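You operate a simulated robot arm through the tools that you are given. There is no shell and no other tool.

You run a simulated robot arm. Do the job below in one go: nothing can be reset, and whatever is moved stays where it is left.

## Task
Put things in order on the top of the long bench. At the end: the blue carton from the top of the long bench is on the green felt box; the orange stubby lens stands where the small grey lamp stood; the yellow cloth dabber stands on top of the tall black lens; the small grey lamp stands on top of the gold thick brass disc; whatever was shut is shut again. Leave all else as you found it, and nothing knocked over. Set down upright: blue carton.

It is judged by the outcome, as a careful person would: the job done as asked, and still so three seconds after it is handed in. It fails if anything else is knocked over, pushed out of place, dropped, spilled or broken. Flat cloth is picked up by pressing the open fingertips on it (5 to 10 N) and closing them slowly along it; thin cloth reads only 2 to 8 mm in the jaws.

## Robot
A 5-joint arm with a two-finger parallel gripper, fixed in place. Base frame: the origin is at the foot of the arm, x ahead of it, y to its left, z up; the work surface is at about z = 0. Readings come in mm, rad, newtons and seconds.
With the tool pointing down near the work surface it reaches from about 260 to 680 mm from the base axis. Its first joint turns from -1.152 to 1.152 rad. The tool tilts only in the upright plane through the base axis and itself; it spins freely about its own axis. Payload 2.9 kg.
The tool frame sits at the grasp point between the pads (the TCP): z along the fingers, y along the line on which they close. The tips reach 30 mm beyond it. The gripper opens to 110 mm. The fingers are 20 mm wide and 10 mm thick; the gripper's body (48 by 112 mm) begins 55 mm behind the TCP.
Orientation is that of the tool frame in the base frame, as a unit quaternion [x, y, z, w]. With the fingers straight down and closing along the base's y, the tool's x points along the base's -x, its y along +y and its z along -z.

## Interface
- The arm moves only by the tool step_arm. Its argument "plan" is a list of rows, each a list of 3 entries, a list of its own where there are three numbers: the shift along the tool's x, y, z in cm, then the turn, a rotation vector about the tool's x, y, z in rad, then the gripper command, from -1 (fully open) to 1 (shut), values between in proportion. In form: [[[x, y, z], [rx, ry, rz], claw], ...]. A call has 1 to 20 rows; each row shifts and turns the commanded pose from where the row before left it, along the tool's axes as they then stand. Each row takes 0.2 s and may step no farther than 50 mm and 0.15 rad from the row before; otherwise, or with a gripper value out of range, the whole call is refused. Where a pose cannot be reached the arm comes as near as it can. A force on the tool above 40 N (or 10 N above the force at the start of the call, whichever is more), or a blocked arm, ends the call early, and 0.2 s more pass. Each finger travels about 108 mm/s and halts on what it meets, pressing with about 45 N; the grip force reading is that of the motor and also rises with nothing between the fingers. The clock runs only during rows and for 0.2 s after the last one: add rows that do not move to give the fingers time. It gives the time, the measured TCP pose, the force on the tool (base axes), the opening and the grip force at its end, in the units of the frame above (readings bear some noise), with the torque about the TCP (base axes, N m) and any sound that the robot's microphone picked up.
- Cameras (640 x 400 px; columns grow to the right, rows downward): "scene" is fixed at [37.5, -463.6, 605.8]; the picture's right is [0.68, -0.73, 0.00], its down [-0.45, -0.43, -0.78] and it looks along [0.57, 0.54, -0.62] (base axes); focal length 344 px, centre (320, 200). "wrist" rides on the gripper at [72, 17, -103] in the tool frame; the picture's right is [-0.23, 0.97, 0.00], its down [-0.76, -0.18, -0.62] and it looks along [-0.61, -0.14, 0.78] (tool axes); focal length 222 px, centre (320, 200).
- capture(camera): a new picture of that camera. No time passes.
- measure_at(camera, pixels): for up to 12 pixels [column, row] of the newest picture of that camera ("zoom" is the newest enlarged one), the place [x, y, z] in the base frame of the surface seen there, good to about 2 mm, but the place of the scene camera against the robot may be out by one fixed shift of up to 12 mm in any direction. No time passes.
- zoom(camera, box): a new picture of the part [left, top, right, bottom] of that camera's present view, enlarged. No time passes.
- hand_in(): hands the job in; it is judged then, once.

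Open the gripper and draw the arm clear of the work before you hand the job in, unless the task says otherwise.

The tools are called after "Request:" as name(argument=value, ...) on one line, values as JSON. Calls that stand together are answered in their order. step_arm: Moves the arm, as the interface text tells. Its arguments: {"type":"object","properties":{"plan":{"type":"array","items":{"type":"array"}}},"required":["plan"]} The other tools are called the same way: capture (camera) takes a picture; measure_at (camera, pixels) gives the place of the surface under pixels of a picture; zoom (camera, box) takes an enlarged picture of a part of a camera's view; hand_in () hands the job in.

At the start:

```text
t: 0.0
position: [431.1, -96.2, 300.7]
ee_rot: [0.0, 1.0, -0.001, 0.0]
force: [-0.2, -1.2, -0.2]
ft_torque: [0.02, -0.01, 0.0]
grip_width: 110.3
gripper_force: 0.0
```

scene: 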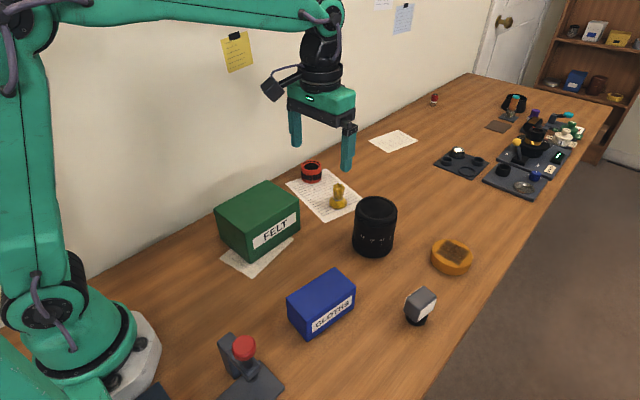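
wrist: 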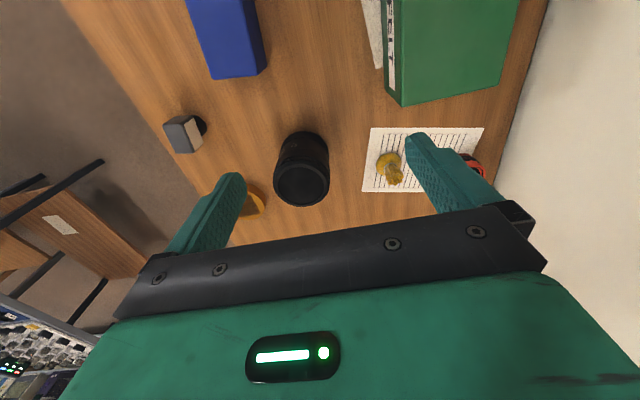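

The scene shows the green FELT box (258,220), blue CLOTHS carton (322,303), black lens (375,227), a yellow piece (338,197), a red/black item (311,172), an amber/gold disc (452,257), a grey lamp (420,305) and a red-button item (243,350). I zoom in to identify each item.

Request:
zoom(camera="scene", box=[200, 140, 400, 265])

Request:
zoom(camera="scene", box=[270, 230, 490, 367])

Request:
zoom(camera="scene", box=[420, 80, 620, 205])

Request:
zoom(camera="scene", box=[140, 275, 340, 400])

```text
3.20 times, centred on (300, 202) of scene
```

zoom: 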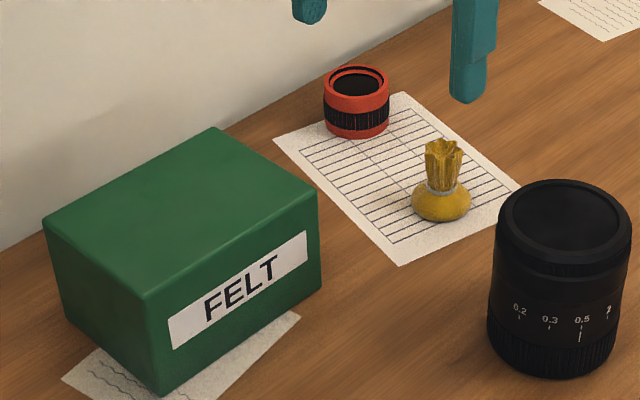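

```text
2.91 times, centred on (380, 298) of scene
```

zoom: 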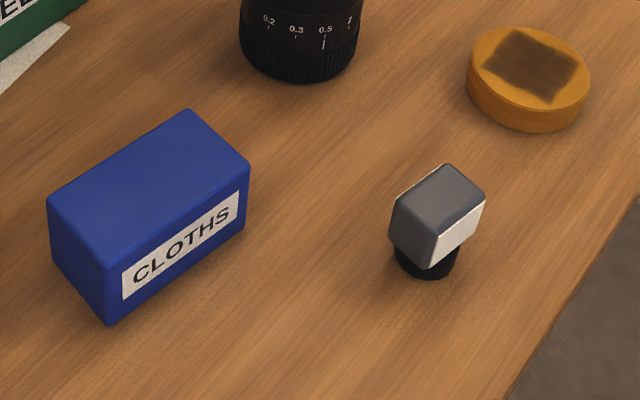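

```text
3.20 times, centred on (520, 142) of scene
```

zoom: 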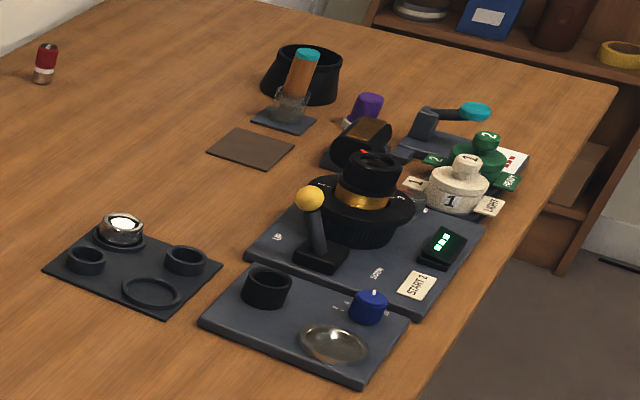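

```text
3.20 times, centred on (240, 338) of scene
```

zoom: 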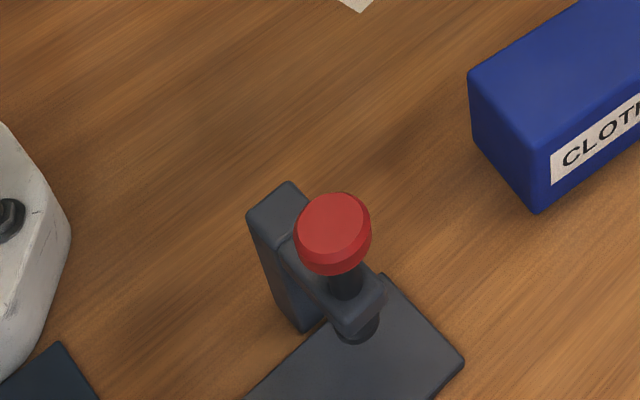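

The red/orange ring lens is at (311,172), the dabber at (338,197), the brass disc at (452,257) with a dark patch on top, and the lamp at (420,305). I measure key points in both cameras to establish coordinates and the scene offset.

Request:
measure_at(camera="scene", pixels=[[311, 166], [338, 188], [338, 203], [375, 206], [452, 248], [420, 296], [322, 284], [258, 200], [416, 321], [350, 340], [400, 230], [430, 308]])

Request:
measure_at(camera="wrist", pixels=[[303, 183], [303, 145], [389, 165], [180, 135], [200, 128], [255, 200], [235, 30], [470, 160], [450, 30], [300, 230], [220, 110], [350, 100]])

```text
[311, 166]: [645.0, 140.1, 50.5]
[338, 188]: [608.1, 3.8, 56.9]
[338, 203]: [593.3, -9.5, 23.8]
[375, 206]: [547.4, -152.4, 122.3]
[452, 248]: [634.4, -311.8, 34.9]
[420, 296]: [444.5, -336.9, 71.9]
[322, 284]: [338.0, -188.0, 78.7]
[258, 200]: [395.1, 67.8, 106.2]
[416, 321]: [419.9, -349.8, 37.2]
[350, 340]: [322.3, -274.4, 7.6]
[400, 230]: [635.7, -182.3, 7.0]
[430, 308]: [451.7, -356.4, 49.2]
```

```text
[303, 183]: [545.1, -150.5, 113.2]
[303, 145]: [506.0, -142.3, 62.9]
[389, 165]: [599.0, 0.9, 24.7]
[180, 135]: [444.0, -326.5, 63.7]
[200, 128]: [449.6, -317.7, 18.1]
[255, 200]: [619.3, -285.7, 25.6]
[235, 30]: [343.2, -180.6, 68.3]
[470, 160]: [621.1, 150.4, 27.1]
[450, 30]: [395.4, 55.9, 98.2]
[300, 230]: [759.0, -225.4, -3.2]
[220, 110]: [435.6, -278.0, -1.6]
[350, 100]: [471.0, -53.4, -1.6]
```

The scene camera reads about 8 mm high on the table compared with the wrist camera. I zoom the wrist view and re-measure sharp features for a precise offset.

Request:
zoom(camera="wrist", box=[140, 0, 360, 138])

Request:
zoom(camera="wrist", box=[340, 90, 540, 215])

Request:
zoom(camera="wrist", box=[140, 100, 340, 225])

```text
2.90 times, centred on (250, 69) of wrist
```

zoom: 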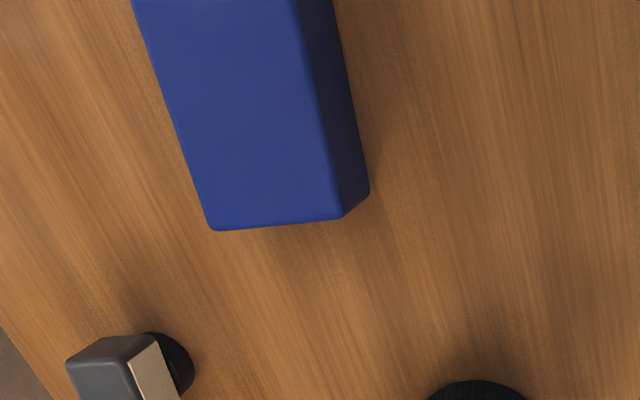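

```text
3.20 times, centred on (440, 152) of wrist
```

zoom: 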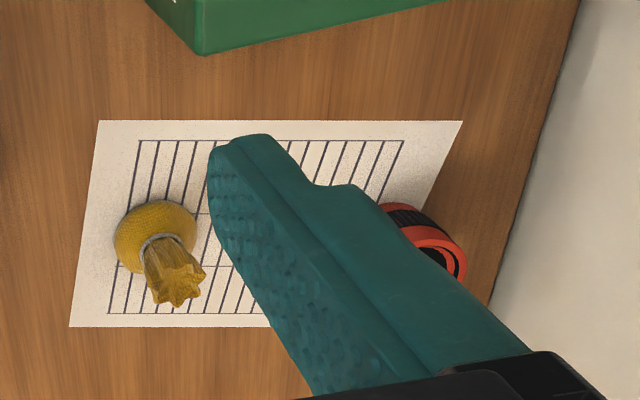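

```text
3.20 times, centred on (240, 162) of wrist
```

zoom: 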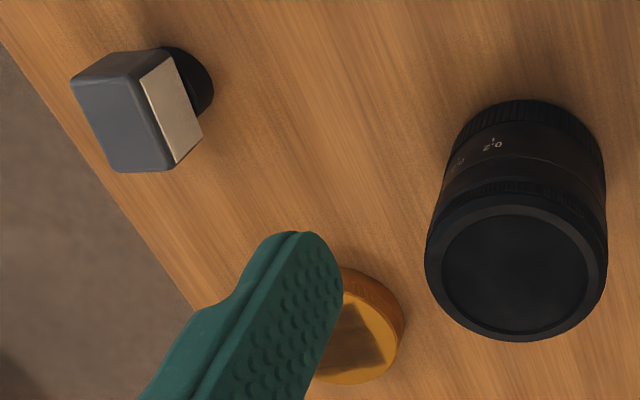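

I measure matched points: ruled-sheet corners and tops in both cameras to calculate the scene offset.

Request:
measure_at(camera="wrist", pixels=[[372.5, 128.5], [483, 128.5], [363, 191], [181, 118], [176, 127], [200, 151], [204, 145], [183, 116], [210, 77], [250, 75], [295, 140], [400, 105]])

Request:
measure_at(camera="scene", pixels=[[325, 221.5], [286.5, 184], [362.5, 199.4], [326, 170], [335, 272], [354, 287], [288, 300], [307, 313], [308, 337], [352, 308], [290, 320], [320, 325]])

```text
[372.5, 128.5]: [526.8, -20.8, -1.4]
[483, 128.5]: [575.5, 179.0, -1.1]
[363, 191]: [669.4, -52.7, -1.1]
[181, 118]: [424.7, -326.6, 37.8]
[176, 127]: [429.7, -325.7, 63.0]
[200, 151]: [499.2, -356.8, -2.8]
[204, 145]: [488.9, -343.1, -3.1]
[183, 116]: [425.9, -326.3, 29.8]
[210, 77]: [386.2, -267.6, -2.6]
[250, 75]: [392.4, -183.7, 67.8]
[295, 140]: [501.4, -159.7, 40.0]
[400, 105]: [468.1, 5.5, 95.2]
```

```text
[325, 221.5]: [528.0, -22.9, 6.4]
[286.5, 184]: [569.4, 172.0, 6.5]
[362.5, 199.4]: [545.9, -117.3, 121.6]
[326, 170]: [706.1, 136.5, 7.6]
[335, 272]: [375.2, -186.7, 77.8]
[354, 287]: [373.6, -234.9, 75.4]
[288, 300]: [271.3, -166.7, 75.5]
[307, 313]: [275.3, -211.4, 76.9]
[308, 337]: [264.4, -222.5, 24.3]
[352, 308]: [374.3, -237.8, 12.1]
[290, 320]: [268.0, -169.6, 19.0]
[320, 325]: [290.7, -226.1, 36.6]
```

Wrist readings are more trustworthy, so I'll go look at each object close up. First I move the arm over the lamp area at height 200 mm.

Request:
step_arm(plan=[[[0.52, -3.73, 1.67], [0, 0, 0], -1], [[0.52, -3.73, 1.67], [0, 0, 0], -1], [[0.52, -3.73, 1.67], [0, 0, 0], -1], [[0.52, -3.73, 1.67], [0, 0, 0], -1], [[0.52, -3.73, 1.67], [0, 0, 0], -1], [[0.5, -3.73, 1.67], [0, 0, 0], -1], [[0, 0, 0], [0, 0, 0], -1], [[0, 0, 0], [0, 0, 0], -1]])

Request:
capture(camera="wrist")

Request:
capture(camera="scene")

```text
t: 1.8
position: [400.7, -321.8, 200.4]
ee_rot: [0.0, 1.0, 0.001, -0.001]
force: [-0.5, 0.3, 0.8]
ft_torque: [-0.02, 0.02, -0.02]
grip_width: 110.1
gripper_force: 0.1
```

```text
taken
```

wrist: 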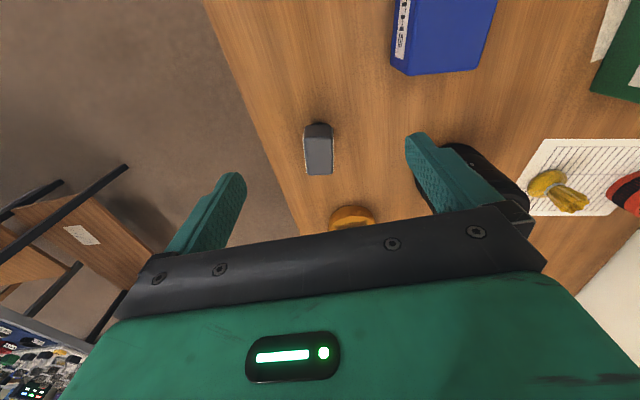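

```text
taken
```

scene: 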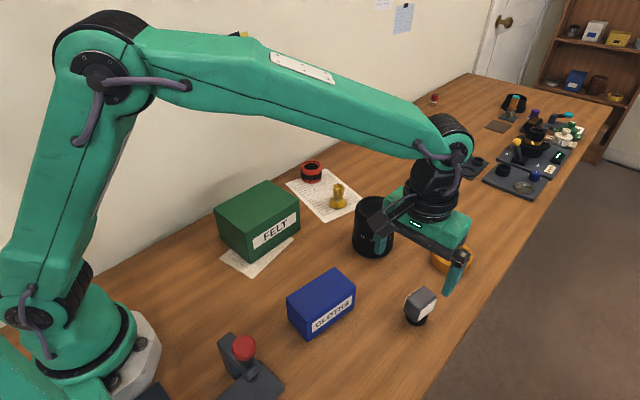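

The lamp is at (318,148) in the wrist picture, the disc at (350,217) and the carton near (437,37). I zoom in on these and measure.

Request:
zoom(camera="wrist", box=[260, 100, 400, 187])

Request:
zoom(camera="wrist", box=[380, 0, 540, 100])

Request:
zoom(camera="wrist", box=[500, 120, 640, 207])

Request:
zoom(camera="scene", box=[380, 260, 480, 322])

Request:
measure_at(camera="wrist", pixels=[[319, 130], [307, 150], [318, 150], [330, 150], [318, 170], [308, 168], [331, 168], [318, 145], [308, 135], [329, 135], [350, 215], [340, 222]])

```text
4.57 times, centred on (330, 144) of wrist
```

zoom: 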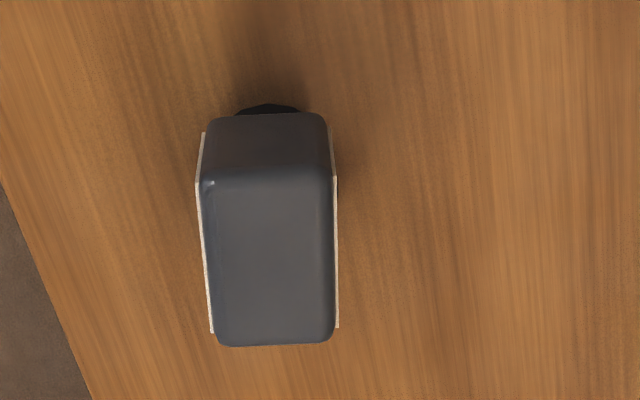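

```text
4.00 times, centred on (460, 50) of wrist
```

zoom: 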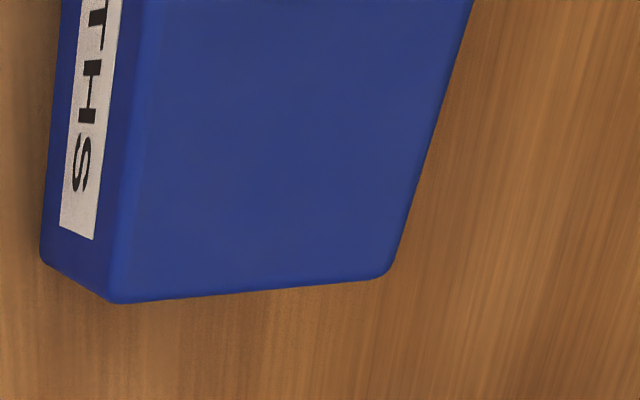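

```text
4.57 times, centred on (570, 164) of wrist
```

zoom: 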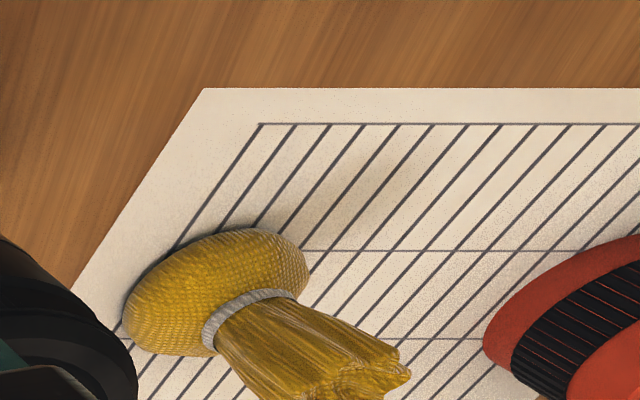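

```text
6.40 times, centred on (430, 291) of scene
```

zoom: 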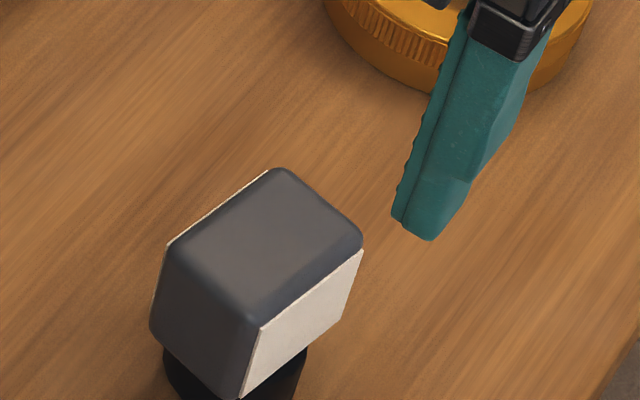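

```text
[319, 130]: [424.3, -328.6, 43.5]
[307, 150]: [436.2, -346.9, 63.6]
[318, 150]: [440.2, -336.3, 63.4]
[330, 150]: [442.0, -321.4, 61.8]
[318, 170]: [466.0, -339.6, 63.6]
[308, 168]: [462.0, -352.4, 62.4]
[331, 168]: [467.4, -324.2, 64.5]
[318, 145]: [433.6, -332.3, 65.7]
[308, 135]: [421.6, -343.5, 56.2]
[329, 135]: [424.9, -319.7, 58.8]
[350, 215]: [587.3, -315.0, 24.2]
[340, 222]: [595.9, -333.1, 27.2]
```

The lamp head's top spans about x 423–470, y −350…−320, yawed about −10°, top z ≈ 64, with white panels on its ±y sides. Next I fly forward to look down at the brass disc.

Request:
step_arm(plan=[[[-3.67, 0.67, -0.67], [0, 0, 0], -1], [[-3.67, 0.67, -0.67], [0, 0, 0], -1], [[-3.66, 0.66, -0.66], [0, 0, 0], -1], [[0, 0, 0], [0, 0, 0], -1], [[0, 0, 0], [0, 0, 0], -1]])

Request:
capture(camera="wrist")

Request:
zoom(camera="wrist", box=[260, 120, 420, 220])

```text
t: 3.0
position: [509.8, -300.4, 219.4]
ee_rot: [0.0, 1.0, 0.0, 0.0]
force: [-0.1, 0.1, -0.7]
ft_torque: [0.01, 0.01, 0.05]
grip_width: 110.2
gripper_force: 0.1
```

```text
taken
```

wrist: 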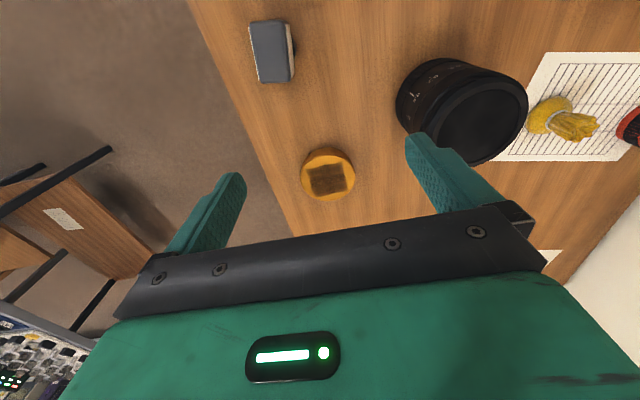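

```text
4.00 times, centred on (340, 170) of wrist
```

zoom: 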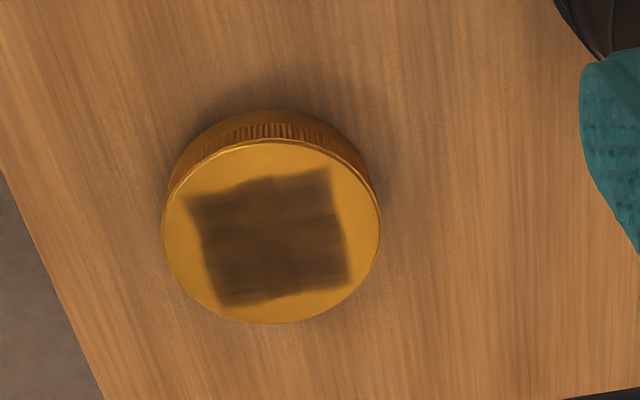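

The disc is clear: top centre at about (328,178) with a dark patch printed on it. I measure its rim extremes, its centre and the lens in this view.

Request:
measure_at(camera="wrist", pixels=[[328, 178], [302, 178], [354, 178], [328, 157], [328, 199.5], [310, 162], [345, 195], [328, 168], [328, 188], [290, 165], [260, 45], [275, 70]])

Request:
measure_at(camera="zoom", pixels=[[168, 235], [375, 235], [272, 148], [272, 318], [272, 232]])

Request:
zoom(camera="wrist", box=[380, 40, 640, 202])

```text
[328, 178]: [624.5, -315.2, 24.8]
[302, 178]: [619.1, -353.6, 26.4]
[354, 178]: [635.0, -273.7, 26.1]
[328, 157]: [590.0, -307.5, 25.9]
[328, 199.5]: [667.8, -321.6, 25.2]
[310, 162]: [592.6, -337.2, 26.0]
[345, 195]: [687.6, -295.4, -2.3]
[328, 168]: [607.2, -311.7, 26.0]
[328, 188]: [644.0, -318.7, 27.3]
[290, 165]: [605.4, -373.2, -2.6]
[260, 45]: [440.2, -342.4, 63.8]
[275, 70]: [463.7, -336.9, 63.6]
```

```text
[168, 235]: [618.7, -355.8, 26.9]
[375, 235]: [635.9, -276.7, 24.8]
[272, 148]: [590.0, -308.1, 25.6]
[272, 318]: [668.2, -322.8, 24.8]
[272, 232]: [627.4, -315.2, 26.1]
```

```text
2.46 times, centred on (510, 121) of wrist
```

zoom: 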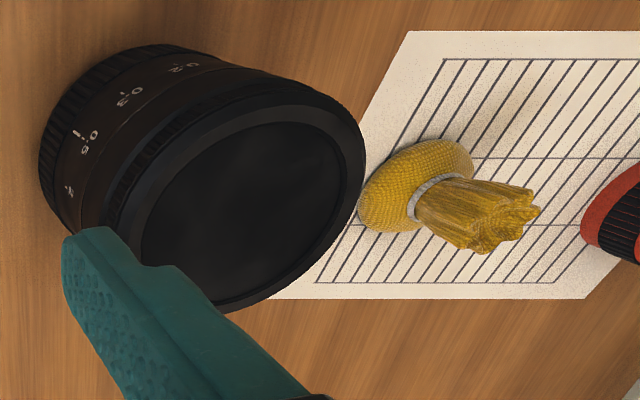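

The disc top centre is (628, −316, 26), diameter ≈ 82 mm. I zoom the lamp from this viewpoint (top at (270,50)) and the lens/dabber to refine their positions.

Request:
zoom(camera="wrist", box=[220, 0, 340, 75])

Request:
measure_at(camera="zoom", pixels=[[165, 135], [180, 270], [195, 400], [345, 130], [360, 270], [250, 120], [260, 250]])

Request:
measure_at(camera="wrist", pixels=[[428, 70], [480, 70], [485, 120], [470, 160], [523, 100], [440, 110], [490, 88], [572, 122], [598, 125], [545, 115], [560, 100], [540, 110]])

```text
5.33 times, centred on (280, 38) of wrist
```

zoom: 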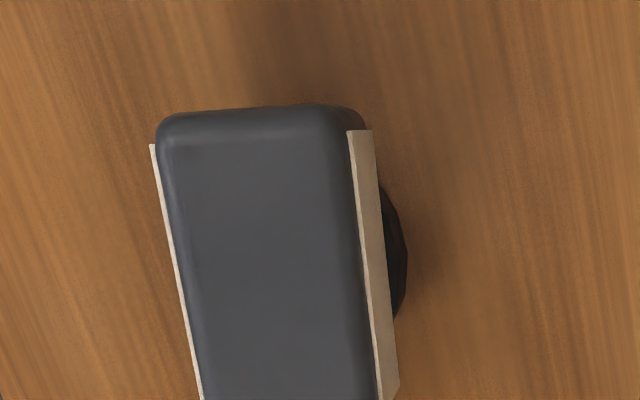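

```text
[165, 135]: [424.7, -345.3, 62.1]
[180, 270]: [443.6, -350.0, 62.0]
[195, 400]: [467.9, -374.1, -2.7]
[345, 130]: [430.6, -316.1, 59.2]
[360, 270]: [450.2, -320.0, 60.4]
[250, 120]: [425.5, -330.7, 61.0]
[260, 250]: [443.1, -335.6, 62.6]
```

```text
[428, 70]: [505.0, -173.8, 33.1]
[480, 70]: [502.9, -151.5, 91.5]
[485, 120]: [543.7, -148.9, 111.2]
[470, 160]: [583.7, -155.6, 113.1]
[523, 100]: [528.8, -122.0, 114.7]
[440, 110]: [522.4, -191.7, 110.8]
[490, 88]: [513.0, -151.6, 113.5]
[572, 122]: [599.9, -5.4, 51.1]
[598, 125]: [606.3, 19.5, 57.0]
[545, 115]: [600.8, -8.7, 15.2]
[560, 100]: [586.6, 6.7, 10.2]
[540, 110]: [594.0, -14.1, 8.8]
```

Lamp head centre is ≈ (448, −335.5), yaw ≈ −12°. Before grasping, I test whether the arm reaches above the disc centre (703 mm radius) with the tool straight down, at z = 120 (empty hand).

Request:
step_arm(plan=[[[-2.95, -0.4, 2.5], [0, 0, 0], -1], [[-2.95, -0.4, 2.5], [0, 0, 0], -1], [[-2.95, -0.4, 2.5], [0, 0, 0], -1], [[-2.95, -0.4, 2.5], [0, 0, 0], -1], [[0, 0, 0], [0, 0, 0], -1], [[0, 0, 0], [0, 0, 0], -1], [[0, 0, 0], [0, 0, 0], -1]])

Request:
capture(camera="scene")

```text
t: 4.6
position: [603.4, -305.0, 115.1]
ee_rot: [-0.001, 1.0, -0.001, 0.001]
force: [-0.6, -0.9, 0.8]
ft_torque: [-0.01, -0.01, 0.01]
grip_width: 109.9
gripper_force: 0.1
out of reach, approached as far as the arm can: row 3, 4
```

```text
taken
```

scene: 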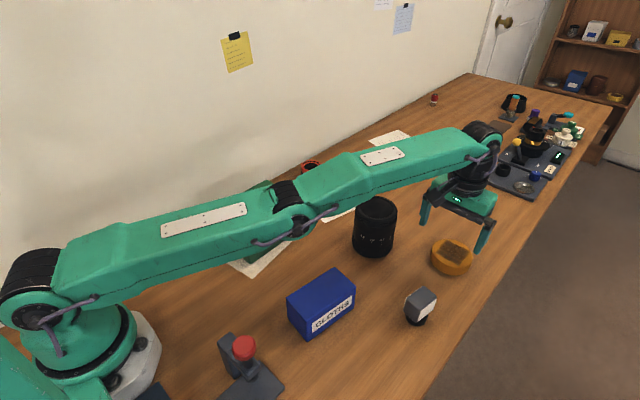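

With the tool vertical the reach ends at radius ≈ 676 mm, 27 mm short. I test a small outward tilt (0.12 rad in the radial plane) to see how much reach it adds.

Request:
step_arm(plan=[[[0, 0, 0], [0.054, -0.107, 0], -1], [[0, 0, 0], [0, 0, 0], -1], [[0, 0, 0], [0, 0, 0], -1], [[0, 0, 0], [0, 0, 0], -1]])

```text
t: 5.6
position: [622.1, -313.4, 118.2]
ee_rot: [0.001, 0.998, -0.027, 0.053]
force: [-1.3, -0.2, 0.1]
ft_torque: [-0.02, 0.01, 0.02]
grip_width: 109.9
gripper_force: 0.0
out of reach, approached as far as the arm can: row 1
```

Tilt 0.12 rad brings radius 697 mm. I check the reach also at the lower placing height (z ≈ 85; tips at ≈ 55, well above the disc top at 26) with a tilt of 0.15.

Request:
step_arm(plan=[[[0.374, 0.188, 3.475], [0, 0, 0], -1], [[0, 0, 0], [0.0135, -0.0268, 0], -1], [[0, 0, 0], [0, 0, 0], -1], [[0, 0, 0], [0, 0, 0], -1]])

Request:
capture(camera="wrist")

Request:
capture(camera="scene")

```text
t: 6.6
position: [631.5, -317.9, 85.6]
ee_rot: [0.0, 0.997, -0.033, 0.065]
force: [-1.1, 0.3, 0.3]
ft_torque: [0.02, -0.03, 0.03]
grip_width: 110.0
gripper_force: 0.2
out of reach, approached as far as the arm can: row 1, 2
```

```text
taken
```

wrist: 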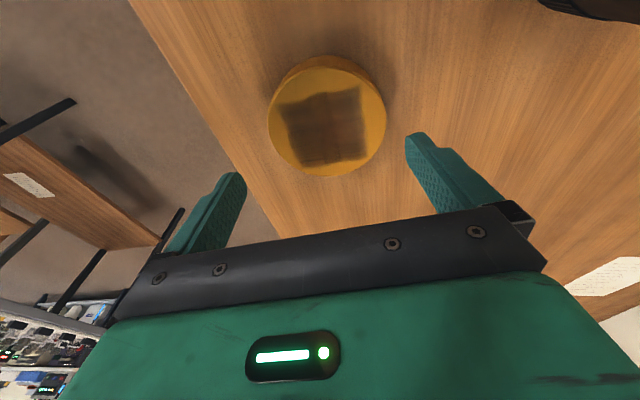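

```text
taken
```

scene: 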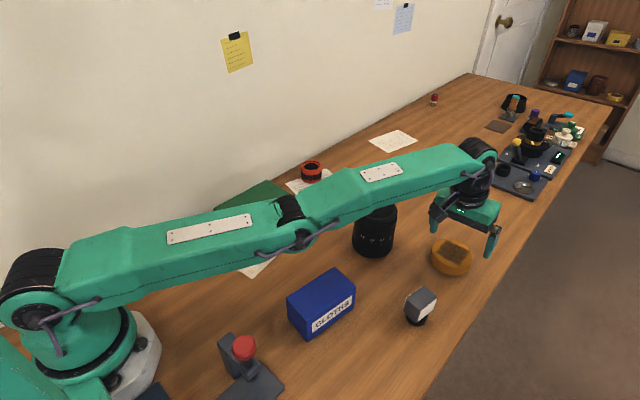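

With tilt 0.15 the arm reaches radius 707 at z ≈ 86, so a tilt of ~0.13 suffices for the disc. I rise, undo the tilt and go to a viewing pose above the lamp.

Request:
step_arm(plan=[[[-0.534, -0.268, -3.955], [0, 0, 0], -1], [[0, 0, 0], [-0.0675, 0.1338, 0], -1], [[4.0, 0, -1.0], [0, 0, 0], -1], [[4.0, 0, -1.0], [0, 0, 0], -1], [[4.0, -0.3, -1.0], [0, 0, 0], -1], [[4.0, -0.5, 0], [0, 0, 0], -1], [[0, 0, 0], [0, 0, 0], -1], [[0, 0, 0], [0, 0, 0], -1]])

Request:
capture(camera="wrist")

```text
t: 8.4
position: [441.4, -314.0, 150.5]
ee_rot: [0.0, 1.0, 0.0, 0.0]
force: [-0.1, 0.2, 0.3]
ft_torque: [0.0, 0.0, 0.05]
grip_width: 110.2
gripper_force: 0.2
out of reach, approached as far as the arm can: row 2
```

```text
taken
```

wrist: 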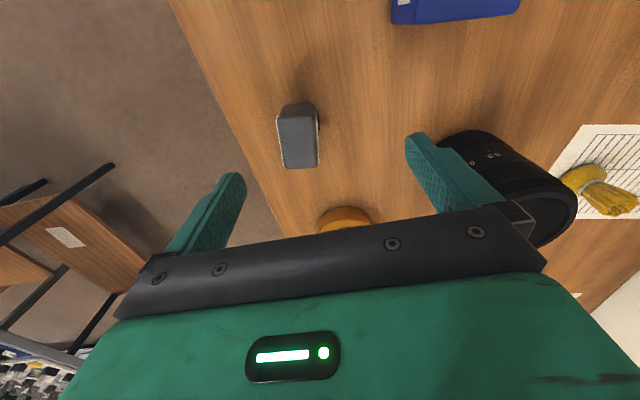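

Now at (441,−314,150) with the lamp at (298,135) in view. I zoom and measure its edges accurately.

Request:
zoom(camera="wrist", box=[250, 90, 350, 152])

Request:
measure_at(camera="wrist", pixels=[[281, 118], [283, 140], [286, 160], [312, 118], [314, 140], [316, 160], [297, 118], [299, 140], [302, 165], [318, 125], [318, 145], [290, 105]])

```text
6.40 times, centred on (300, 121) of wrist
```

zoom: 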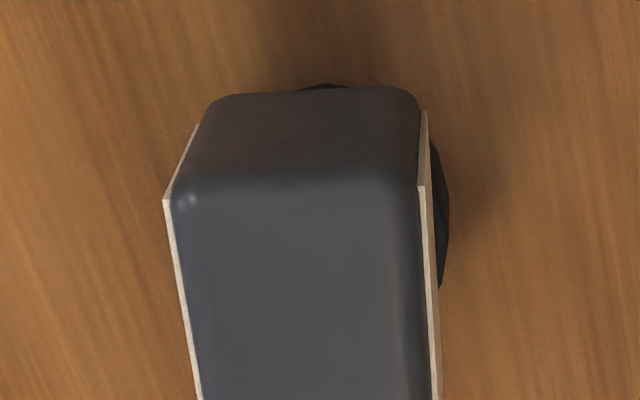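

```text
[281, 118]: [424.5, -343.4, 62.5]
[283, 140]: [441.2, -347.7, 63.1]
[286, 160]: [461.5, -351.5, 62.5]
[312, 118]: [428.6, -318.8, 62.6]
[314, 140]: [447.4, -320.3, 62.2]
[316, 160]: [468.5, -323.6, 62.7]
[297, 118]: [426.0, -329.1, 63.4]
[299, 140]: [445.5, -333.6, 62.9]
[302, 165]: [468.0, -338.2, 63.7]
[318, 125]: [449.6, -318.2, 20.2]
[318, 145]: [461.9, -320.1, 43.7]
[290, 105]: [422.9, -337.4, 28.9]
```

Lamp head: centre ≈ (447.5, −334.5), yaw ≈ −0.20 rad, foot top z ≈ 20. I align above it: shift, yaw the tool to match, and tilt 0.12 rad outward so the same tilt serves at the disc.

Request:
step_arm(plan=[[[-0.61, -2.05, 0], [0, 0, 0], -1], [[0, 0, 0], [0, 0, 0.1], -1], [[0, 0, 0], [0, 0, 0.1], -1], [[0, 0, 0], [0.0513, -0.1085, 0], -1], [[0, 0, 0], [0, 0, 0], -1], [[0, 0, 0], [0, 0, 0], -1]])

Request:
capture(camera="wrist")

```text
t: 9.8
position: [449.4, -331.7, 150.6]
ee_rot: [0.1, 0.993, -0.03, 0.052]
force: [0.6, -0.5, 0.2]
ft_torque: [0.02, 0.0, -0.01]
grip_width: 110.1
gripper_force: 0.0
```

```text
taken
```

wrist: 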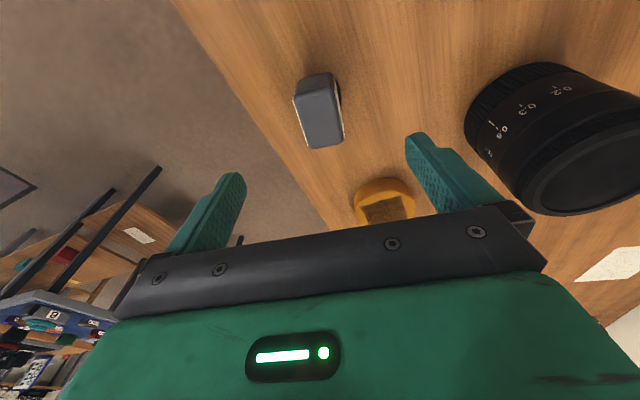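

Position is (449.4,−331.7,150.6); I correct by about (−1.9,−2.8) mm and descend vertically to z ≈ 58 around the lamp head.

Request:
step_arm(plan=[[[0.145, -0.306, 0], [0, 0, 0], -1], [[0.335, 0.159, 3.078], [0, 0, 0], -1], [[0.335, 0.159, 3.078], [0, 0, 0], -1], [[0.162, 0.077, 1.489], [0, 0, 0], -1], [[0, 0, 0], [0, 0, 0], -1], [[0, 0, 0], [0, 0, 0], -1]])

Request:
capture(camera="wrist")

Request:
capture(camera="scene")

```text
t: 11.2
position: [447.1, -335.4, 73.0]
ee_rot: [0.1, 0.993, -0.031, 0.052]
force: [0.5, -0.9, -0.8]
ft_torque: [-0.01, 0.01, 0.03]
grip_width: 110.0
gripper_force: 0.1
```

```text
taken
```

wrist: 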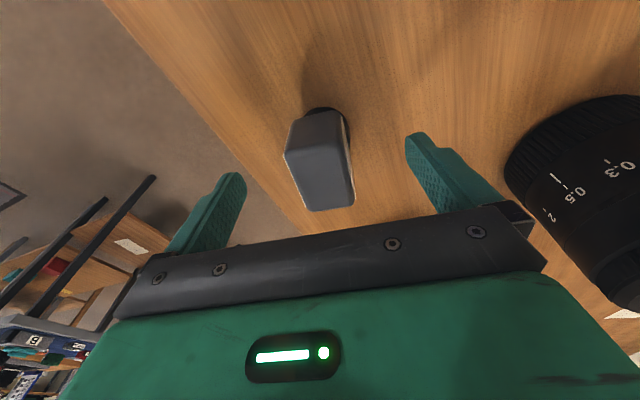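

```text
taken
```

scene: 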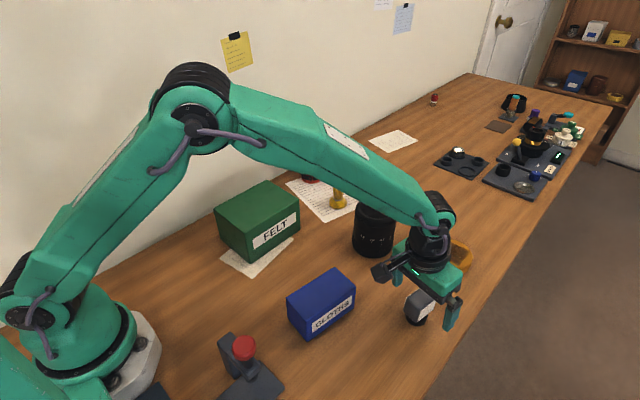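

The lamp is centred between the fingers. I lower to z ≈ 59 and close gradually.

Request:
step_arm(plan=[[[0.157, 0.074, 1.44], [0, 0, 0], -1], [[0, 0, 0], [0, 0, 0], -0.4], [[0, 0, 0], [0, 0, 0], 0.0], [[0, 0, 0], [0, 0, 0], 0.15], [[0, 0, 0], [0, 0, 0], 0.25], [[0, 0, 0], [0, 0, 0], 0.35], [[0, 0, 0], [0, 0, 0], 0.5], [[0, 0, 0], [0, 0, 0], 0.5], [[0, 0, 0], [0, 0, 0], 0.5]])

Request:
capture(camera="wrist")

Request:
zoom(camera="scene", box=[350, 230, 500, 324])

```text
t: 13.2
position: [446.9, -335.6, 58.4]
ee_rot: [0.1, 0.993, -0.031, 0.051]
force: [0.9, 3.9, 5.5]
ft_torque: [0.31, -0.12, -0.01]
grip_width: 33.6
gripper_force: 45.2
```

```text
taken
```

wrist: 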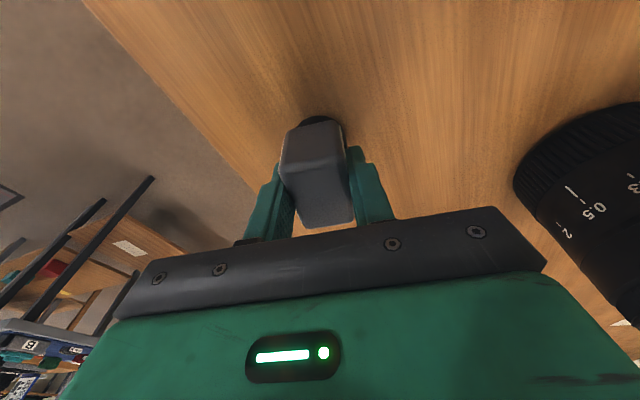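

```text
4.26 times, centred on (425, 277) of scene
```

zoom: 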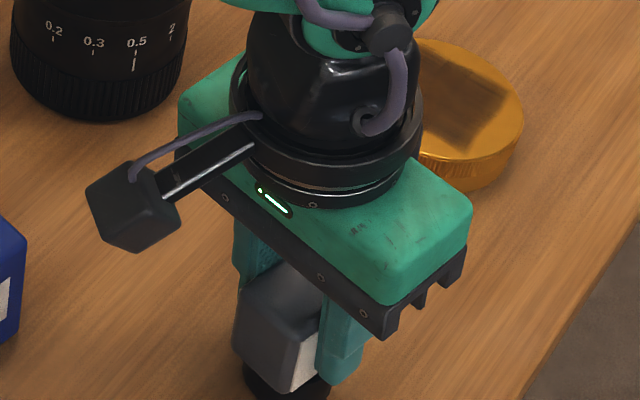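

The lamp is gripped (33.6 mm wide, 45 N). I lift it 60 mm straight up and check that it comes along.

Request:
step_arm(plan=[[[-0.108, -0.051, -0.993], [0, 0, 0], 0.5], [[-0.216, -0.102, -1.986], [0, 0, 0], 0.5], [[-0.325, -0.154, -2.978], [0, 0, 0], 0.5], [[0, 0, 0], [0, 0, 0], 0.5], [[0, 0, 0], [0, 0, 0], 0.5]])

Request:
capture(camera="scene")

Request:
zoom(camera="scene", box=[350, 200, 500, 294])

Request:
capture(camera="wrist")

```text
t: 14.4
position: [445.7, -333.4, 118.3]
ee_rot: [0.1, 0.993, -0.031, 0.051]
force: [-0.1, -0.1, -3.1]
ft_torque: [-0.04, 0.03, 0.01]
grip_width: 33.4
gripper_force: 45.1
```

```text
taken
```

scene: 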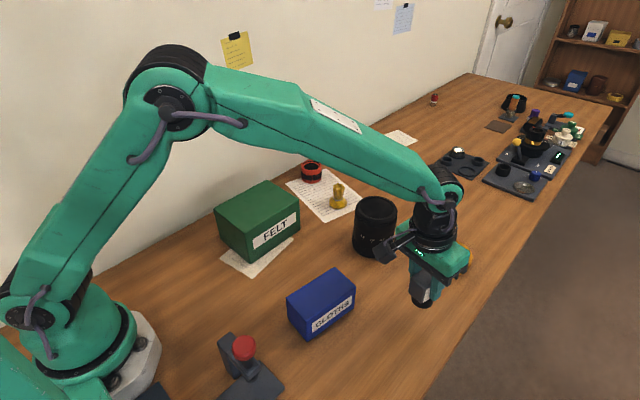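

```text
4.26 times, centred on (425, 247) of scene
```

zoom: 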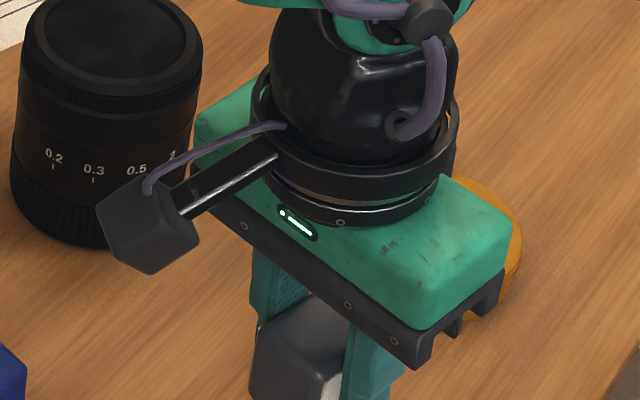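

```text
taken
```

wrist: 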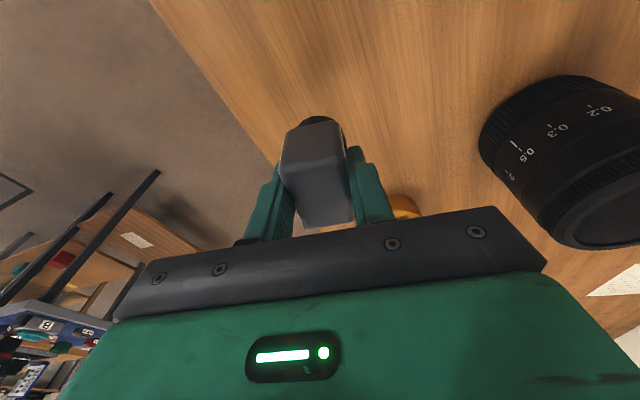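

The lamp is held (weight ≈ 3 N). I carry it in 5 rows outward to the disc, rotating with the base so it stays upright.

Request:
step_arm(plan=[[[-3.36, 0.719, 0.329], [-0.00385, -0.00182, -0.0353], 0.5], [[-3.401, 0.806, 0.329], [-0.00385, -0.00182, -0.0353], 0.5], [[-3.443, 0.894, 0.329], [-0.00385, -0.00182, -0.0353], 0.5], [[-3.485, 0.983, 0.329], [-0.00385, -0.00182, -0.0353], 0.5], [[-3.526, 1.07, 0.329], [-0.00385, -0.00182, -0.0353], 0.5], [[0, 0, 0], [0, 0, 0], 0.5], [[0, 0, 0], [0, 0, 0], 0.5]])

Request:
capture(camera="wrist")

Request:
capture(camera="scene")

```text
t: 16.0
position: [623.4, -314.2, 121.1]
ee_rot: [0.012, 0.998, -0.025, 0.053]
force: [-0.2, 0.3, -2.1]
ft_torque: [-0.03, 0.01, -0.01]
grip_width: 33.6
gripper_force: 45.3
```

```text
taken
```

wrist: 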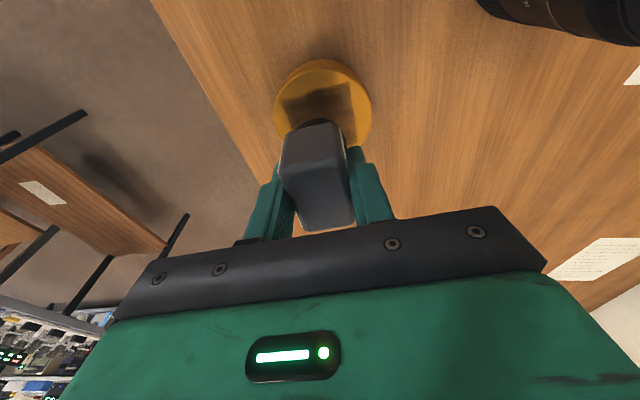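

```text
taken
```

scene: 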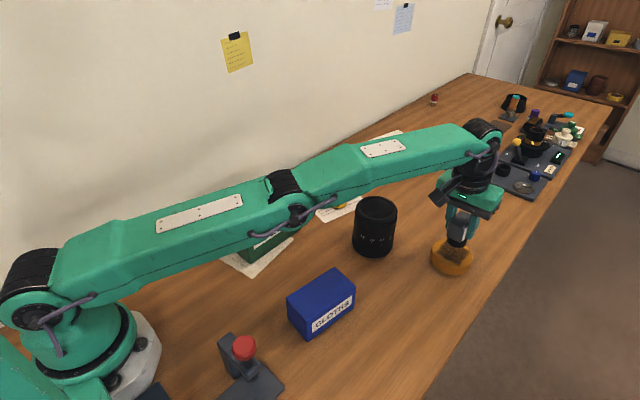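

The lamp hangs above the disc at (623,−314); its foot is ≈ 36 mm above the disc top. I lower 31 mm.

Request:
step_arm(plan=[[[0.168, 0.079, 1.539], [0, 0, 0], 0.5], [[0.168, 0.079, 1.539], [0, 0, 0], 0.5], [[0, 0, 0], [0, 0, 0], 0.5], [[0, 0, 0], [0, 0, 0], 0.5]])

Request:
capture(camera="scene")

Request:
zoom(camera="scene", box=[400, 190, 500, 252])

Request:
capture(camera="wrist")

```text
t: 17.0
position: [625.2, -313.1, 89.0]
ee_rot: [0.012, 0.998, -0.026, 0.054]
force: [-0.3, 0.2, -2.5]
ft_torque: [0.0, 0.01, -0.01]
grip_width: 33.6
gripper_force: 44.8
```

```text
taken
```

scene: 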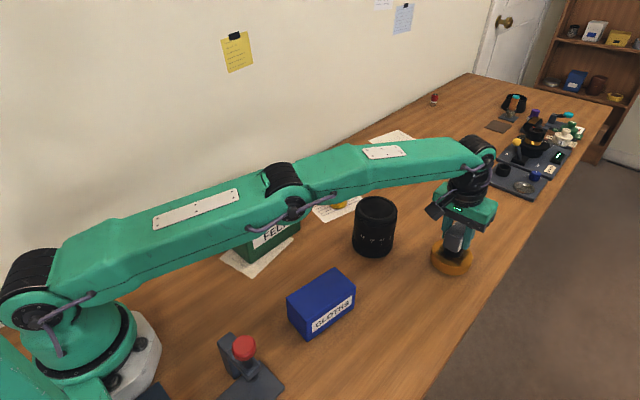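

```text
6.40 times, centred on (450, 221) of scene
```

zoom: 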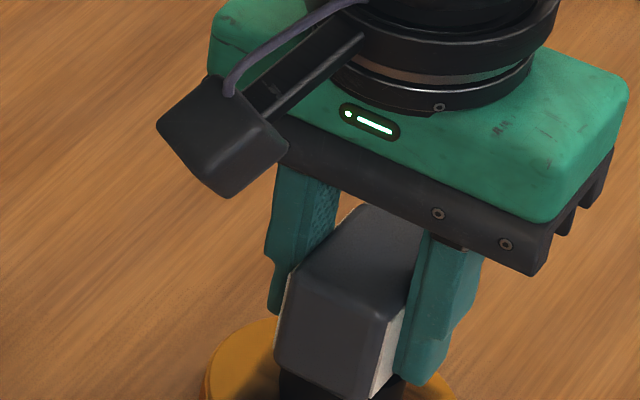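

```text
taken
```

wrist: 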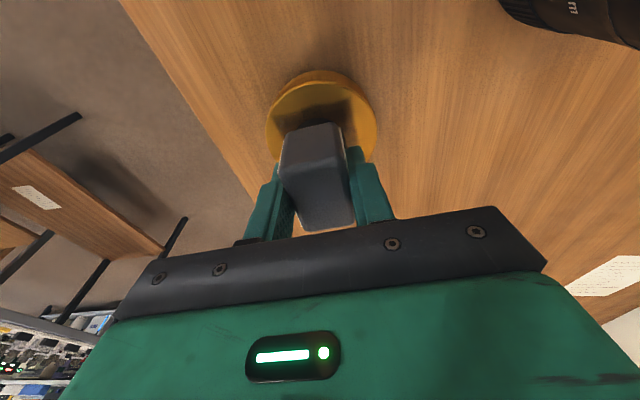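

Position (625,−313,89) is within 4 mm of the disc centre. I lower in 1 mm steps and watch the force.

Request:
step_arm(plan=[[[0.0108, 0.0051, 0.0993], [0, 0, 0], 0.5], [[0.0108, 0.0051, 0.0993], [0, 0, 0], 0.5], [[0, 0, 0], [0, 0, 0], 0.5]])

```text
t: 17.8
position: [624.7, -314.2, 86.1]
ee_rot: [0.012, 0.998, -0.026, 0.053]
force: [0.5, -0.3, -2.3]
ft_torque: [-0.01, 0.0, 0.02]
grip_width: 33.7
gripper_force: 45.1
```

No contact yet (force z −2.3 N). I lower one more millimetre at a time.

Request:
step_arm(plan=[[[0.0108, 0.0051, 0.0993], [0, 0, 0], 0.5], [[0, 0, 0], [0, 0, 0], 0.5]])

```text
t: 18.4
position: [625.3, -313.0, 85.0]
ee_rot: [0.012, 0.998, -0.026, 0.054]
force: [0.0, -0.4, -0.7]
ft_torque: [0.01, 0.02, 0.03]
grip_width: 33.6
gripper_force: 44.9
```

Force went to −0.7 N, suggesting the first touch. Another millimetre to confirm contact.

Request:
step_arm(plan=[[[0.0108, 0.0051, 0.0993], [0, 0, 0], 0.5], [[0, 0, 0], [0, 0, 0], 0.5]])

```text
t: 19.0
position: [625.0, -313.2, 84.8]
ee_rot: [0.011, 0.998, -0.027, 0.054]
force: [-0.8, 1.4, 4.0]
ft_torque: [0.13, 0.11, 0.05]
grip_width: 33.8
gripper_force: 44.8
```

Contact is confirmed (+4 N). I open slowly, then pause.

Request:
step_arm(plan=[[[0, 0, 0], [0, 0, 0], 0.36], [[0, 0, 0], [0, 0, 0], 0.3], [[0, 0, 0], [0, 0, 0], 0.2], [[0, 0, 0], [0, 0, 0], 0.0], [[0, 0, 0], [0, 0, 0], -0.3], [[0, 0, 0], [0, 0, 0], -0.5], [[0, 0, 0], [0, 0, 0], -0.5]])

Request:
capture(camera="wrist")

Request:
capture(camera="scene")

Request:
zoom(camera="scene", box=[400, 200, 500, 262])

```text
t: 20.6
position: [625.0, -312.0, 83.3]
ee_rot: [0.012, 0.998, -0.026, 0.054]
force: [0.3, 0.1, -0.5]
ft_torque: [0.0, -0.01, 0.01]
grip_width: 82.7
gripper_force: 0.1
```

```text
taken
```

wrist: 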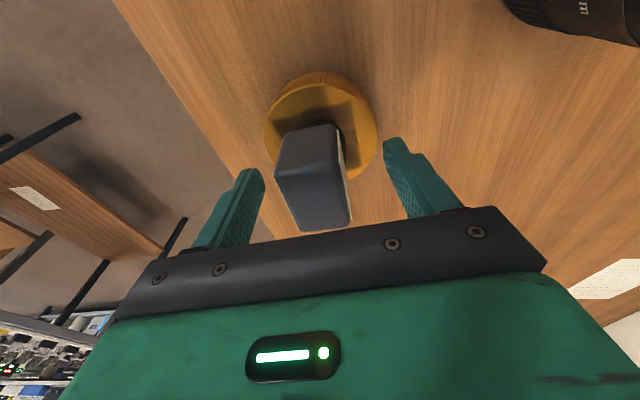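

```text
taken
```

scene: 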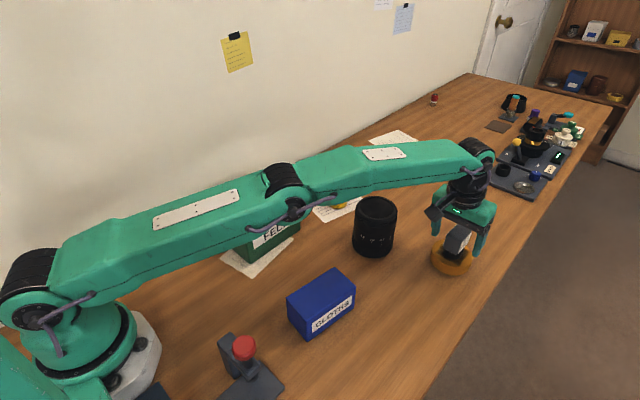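

```text
6.40 times, centred on (450, 231) of scene
```

zoom: 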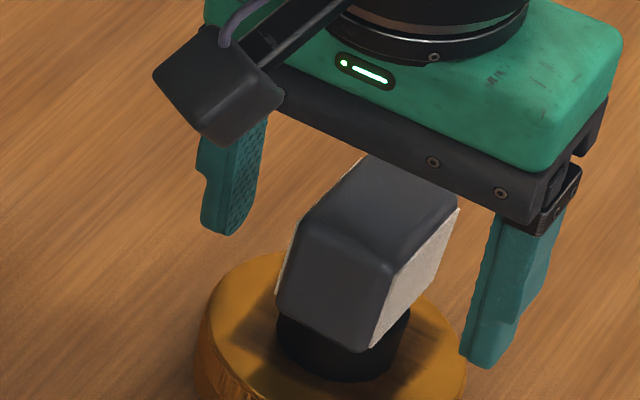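

The lamp stands upright on the disc. I rise vertically with a slight inward retreat so the fingers clear it.

Request:
step_arm(plan=[[[0.053, 0.025, -2.022], [0, 0, 0], -0.5], [[0.053, 0.025, -2.022], [0, 0, 0], -0.5], [[0.053, 0.025, -2.022], [0, 0, 0], -0.5], [[0, 0, 0], [0, 0, 0], -0.5], [[0, 0, 0], [0, 0, 0], -0.5]])

Request:
capture(camera="wrist")

Request:
capture(camera="scene")

Request:
zoom(camera="scene", box=[400, 210, 500, 272])

```text
t: 21.8
position: [615.8, -311.3, 143.9]
ee_rot: [0.012, 0.998, -0.026, 0.053]
force: [0.2, 1.1, 0.5]
ft_torque: [0.03, 0.01, -0.01]
grip_width: 82.7
gripper_force: 0.1
```

```text
taken
```

wrist: 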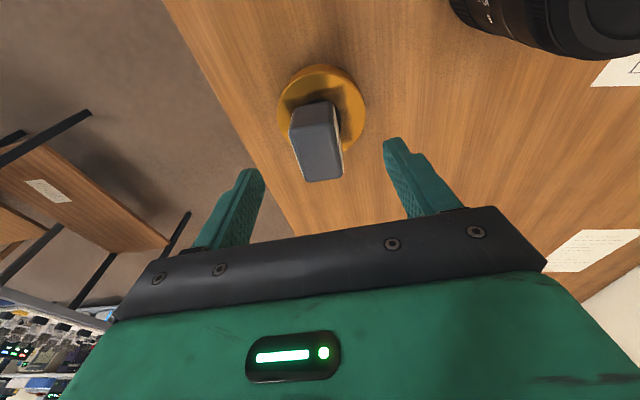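

```text
taken
```

scene: 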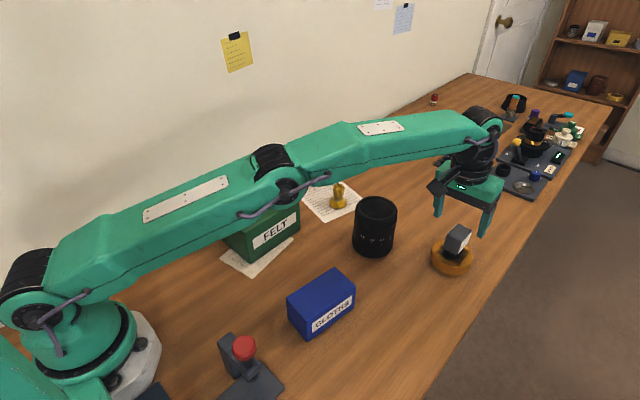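

```text
6.40 times, centred on (450, 241) of scene
```

zoom: 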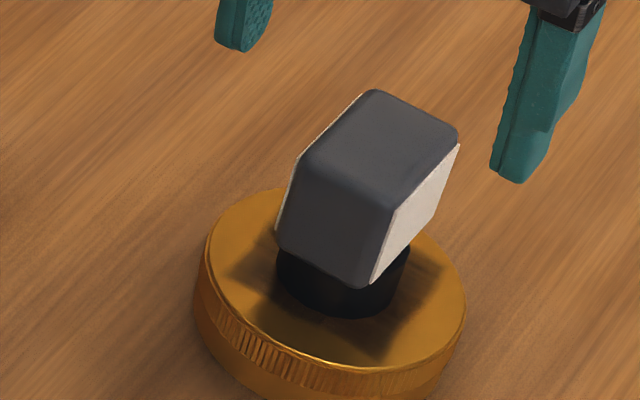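

The lamp stands on the disc cleanly. Before going to the orange lens I check where the wall is, measuring wall and lens points in the scene view.

Request:
measure_at(camera="scene", pixels=[[330, 120], [350, 100], [440, 90], [400, 60], [120, 200], [433, 105]])

Request:
step_arm(plan=[[[3.59, 1.698, -0.479], [0, 0, 0], -1], [[0, 0, 0], [-0.0513, 0.1085, 0], -1], [[0, 0, 0], [0, 0, -0.0237], -1], [[1.5, 0, -3.5], [0, 0, 0], -1], [[1.5, 0, -3.5], [0, 0, 0], -1], [[1.5, 0, -3.5], [0, 0, 0], -1], [[0, 0, 0], [0, 0, 0], -1]])

```text
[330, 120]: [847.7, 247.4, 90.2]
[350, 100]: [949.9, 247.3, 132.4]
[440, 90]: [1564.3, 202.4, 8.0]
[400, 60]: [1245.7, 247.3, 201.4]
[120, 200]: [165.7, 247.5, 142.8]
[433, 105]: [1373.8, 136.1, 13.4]
```

```text
t: 23.4
position: [535.0, -290.5, 247.2]
ee_rot: [-0.001, 1.0, 0.0, -0.001]
force: [-0.3, -0.5, -0.6]
ft_torque: [-0.02, 0.0, 0.0]
grip_width: 110.0
gripper_force: 0.0
```

The wall is at y ≈ 247. I now swing across at z ≈ 247 to a viewing pose for the orange lens.

Request:
step_arm(plan=[[[0.22, 4.65, 0], [0, 0, 0], -1], [[0.22, 4.65, 0], [0, 0, 0], -1], [[0.22, 4.65, 0], [0, 0, 0], -1], [[0.22, 4.65, 0], [0, 0, 0], -1], [[0.22, 4.65, 0], [0, 0, 0], -1], [[0.22, 4.65, 0], [0, 0, 0], -1], [[0.22, 4.65, 0], [0, 0, 0], -1], [[0.22, 4.65, 0], [0, 0, 0], -1], [[0.22, 4.65, 0], [0, 0, 0], -1], [[0, 0, 0], [0, 0, 0], -1], [[0, 0, 0], [0, 0, 0], -1]])

Request:
capture(camera="wrist")

Request:
zoom(camera="wrist", box=[220, 90, 420, 215])

```text
t: 25.8
position: [517.9, 126.8, 249.5]
ee_rot: [0.0, 1.0, 0.0, 0.0]
force: [-0.3, -0.6, 1.3]
ft_torque: [0.0, -0.01, 0.02]
grip_width: 109.9
gripper_force: 0.0
```

```text
taken
```

wrist: 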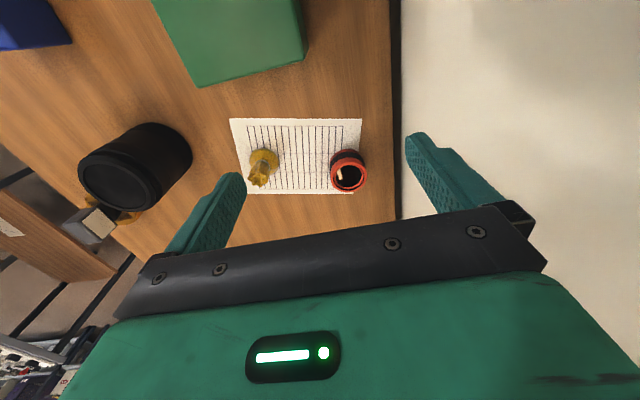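

```text
3.20 times, centred on (320, 152) of wrist
```

zoom: 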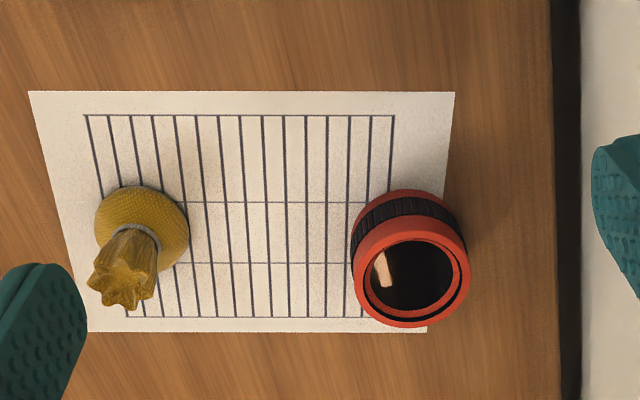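

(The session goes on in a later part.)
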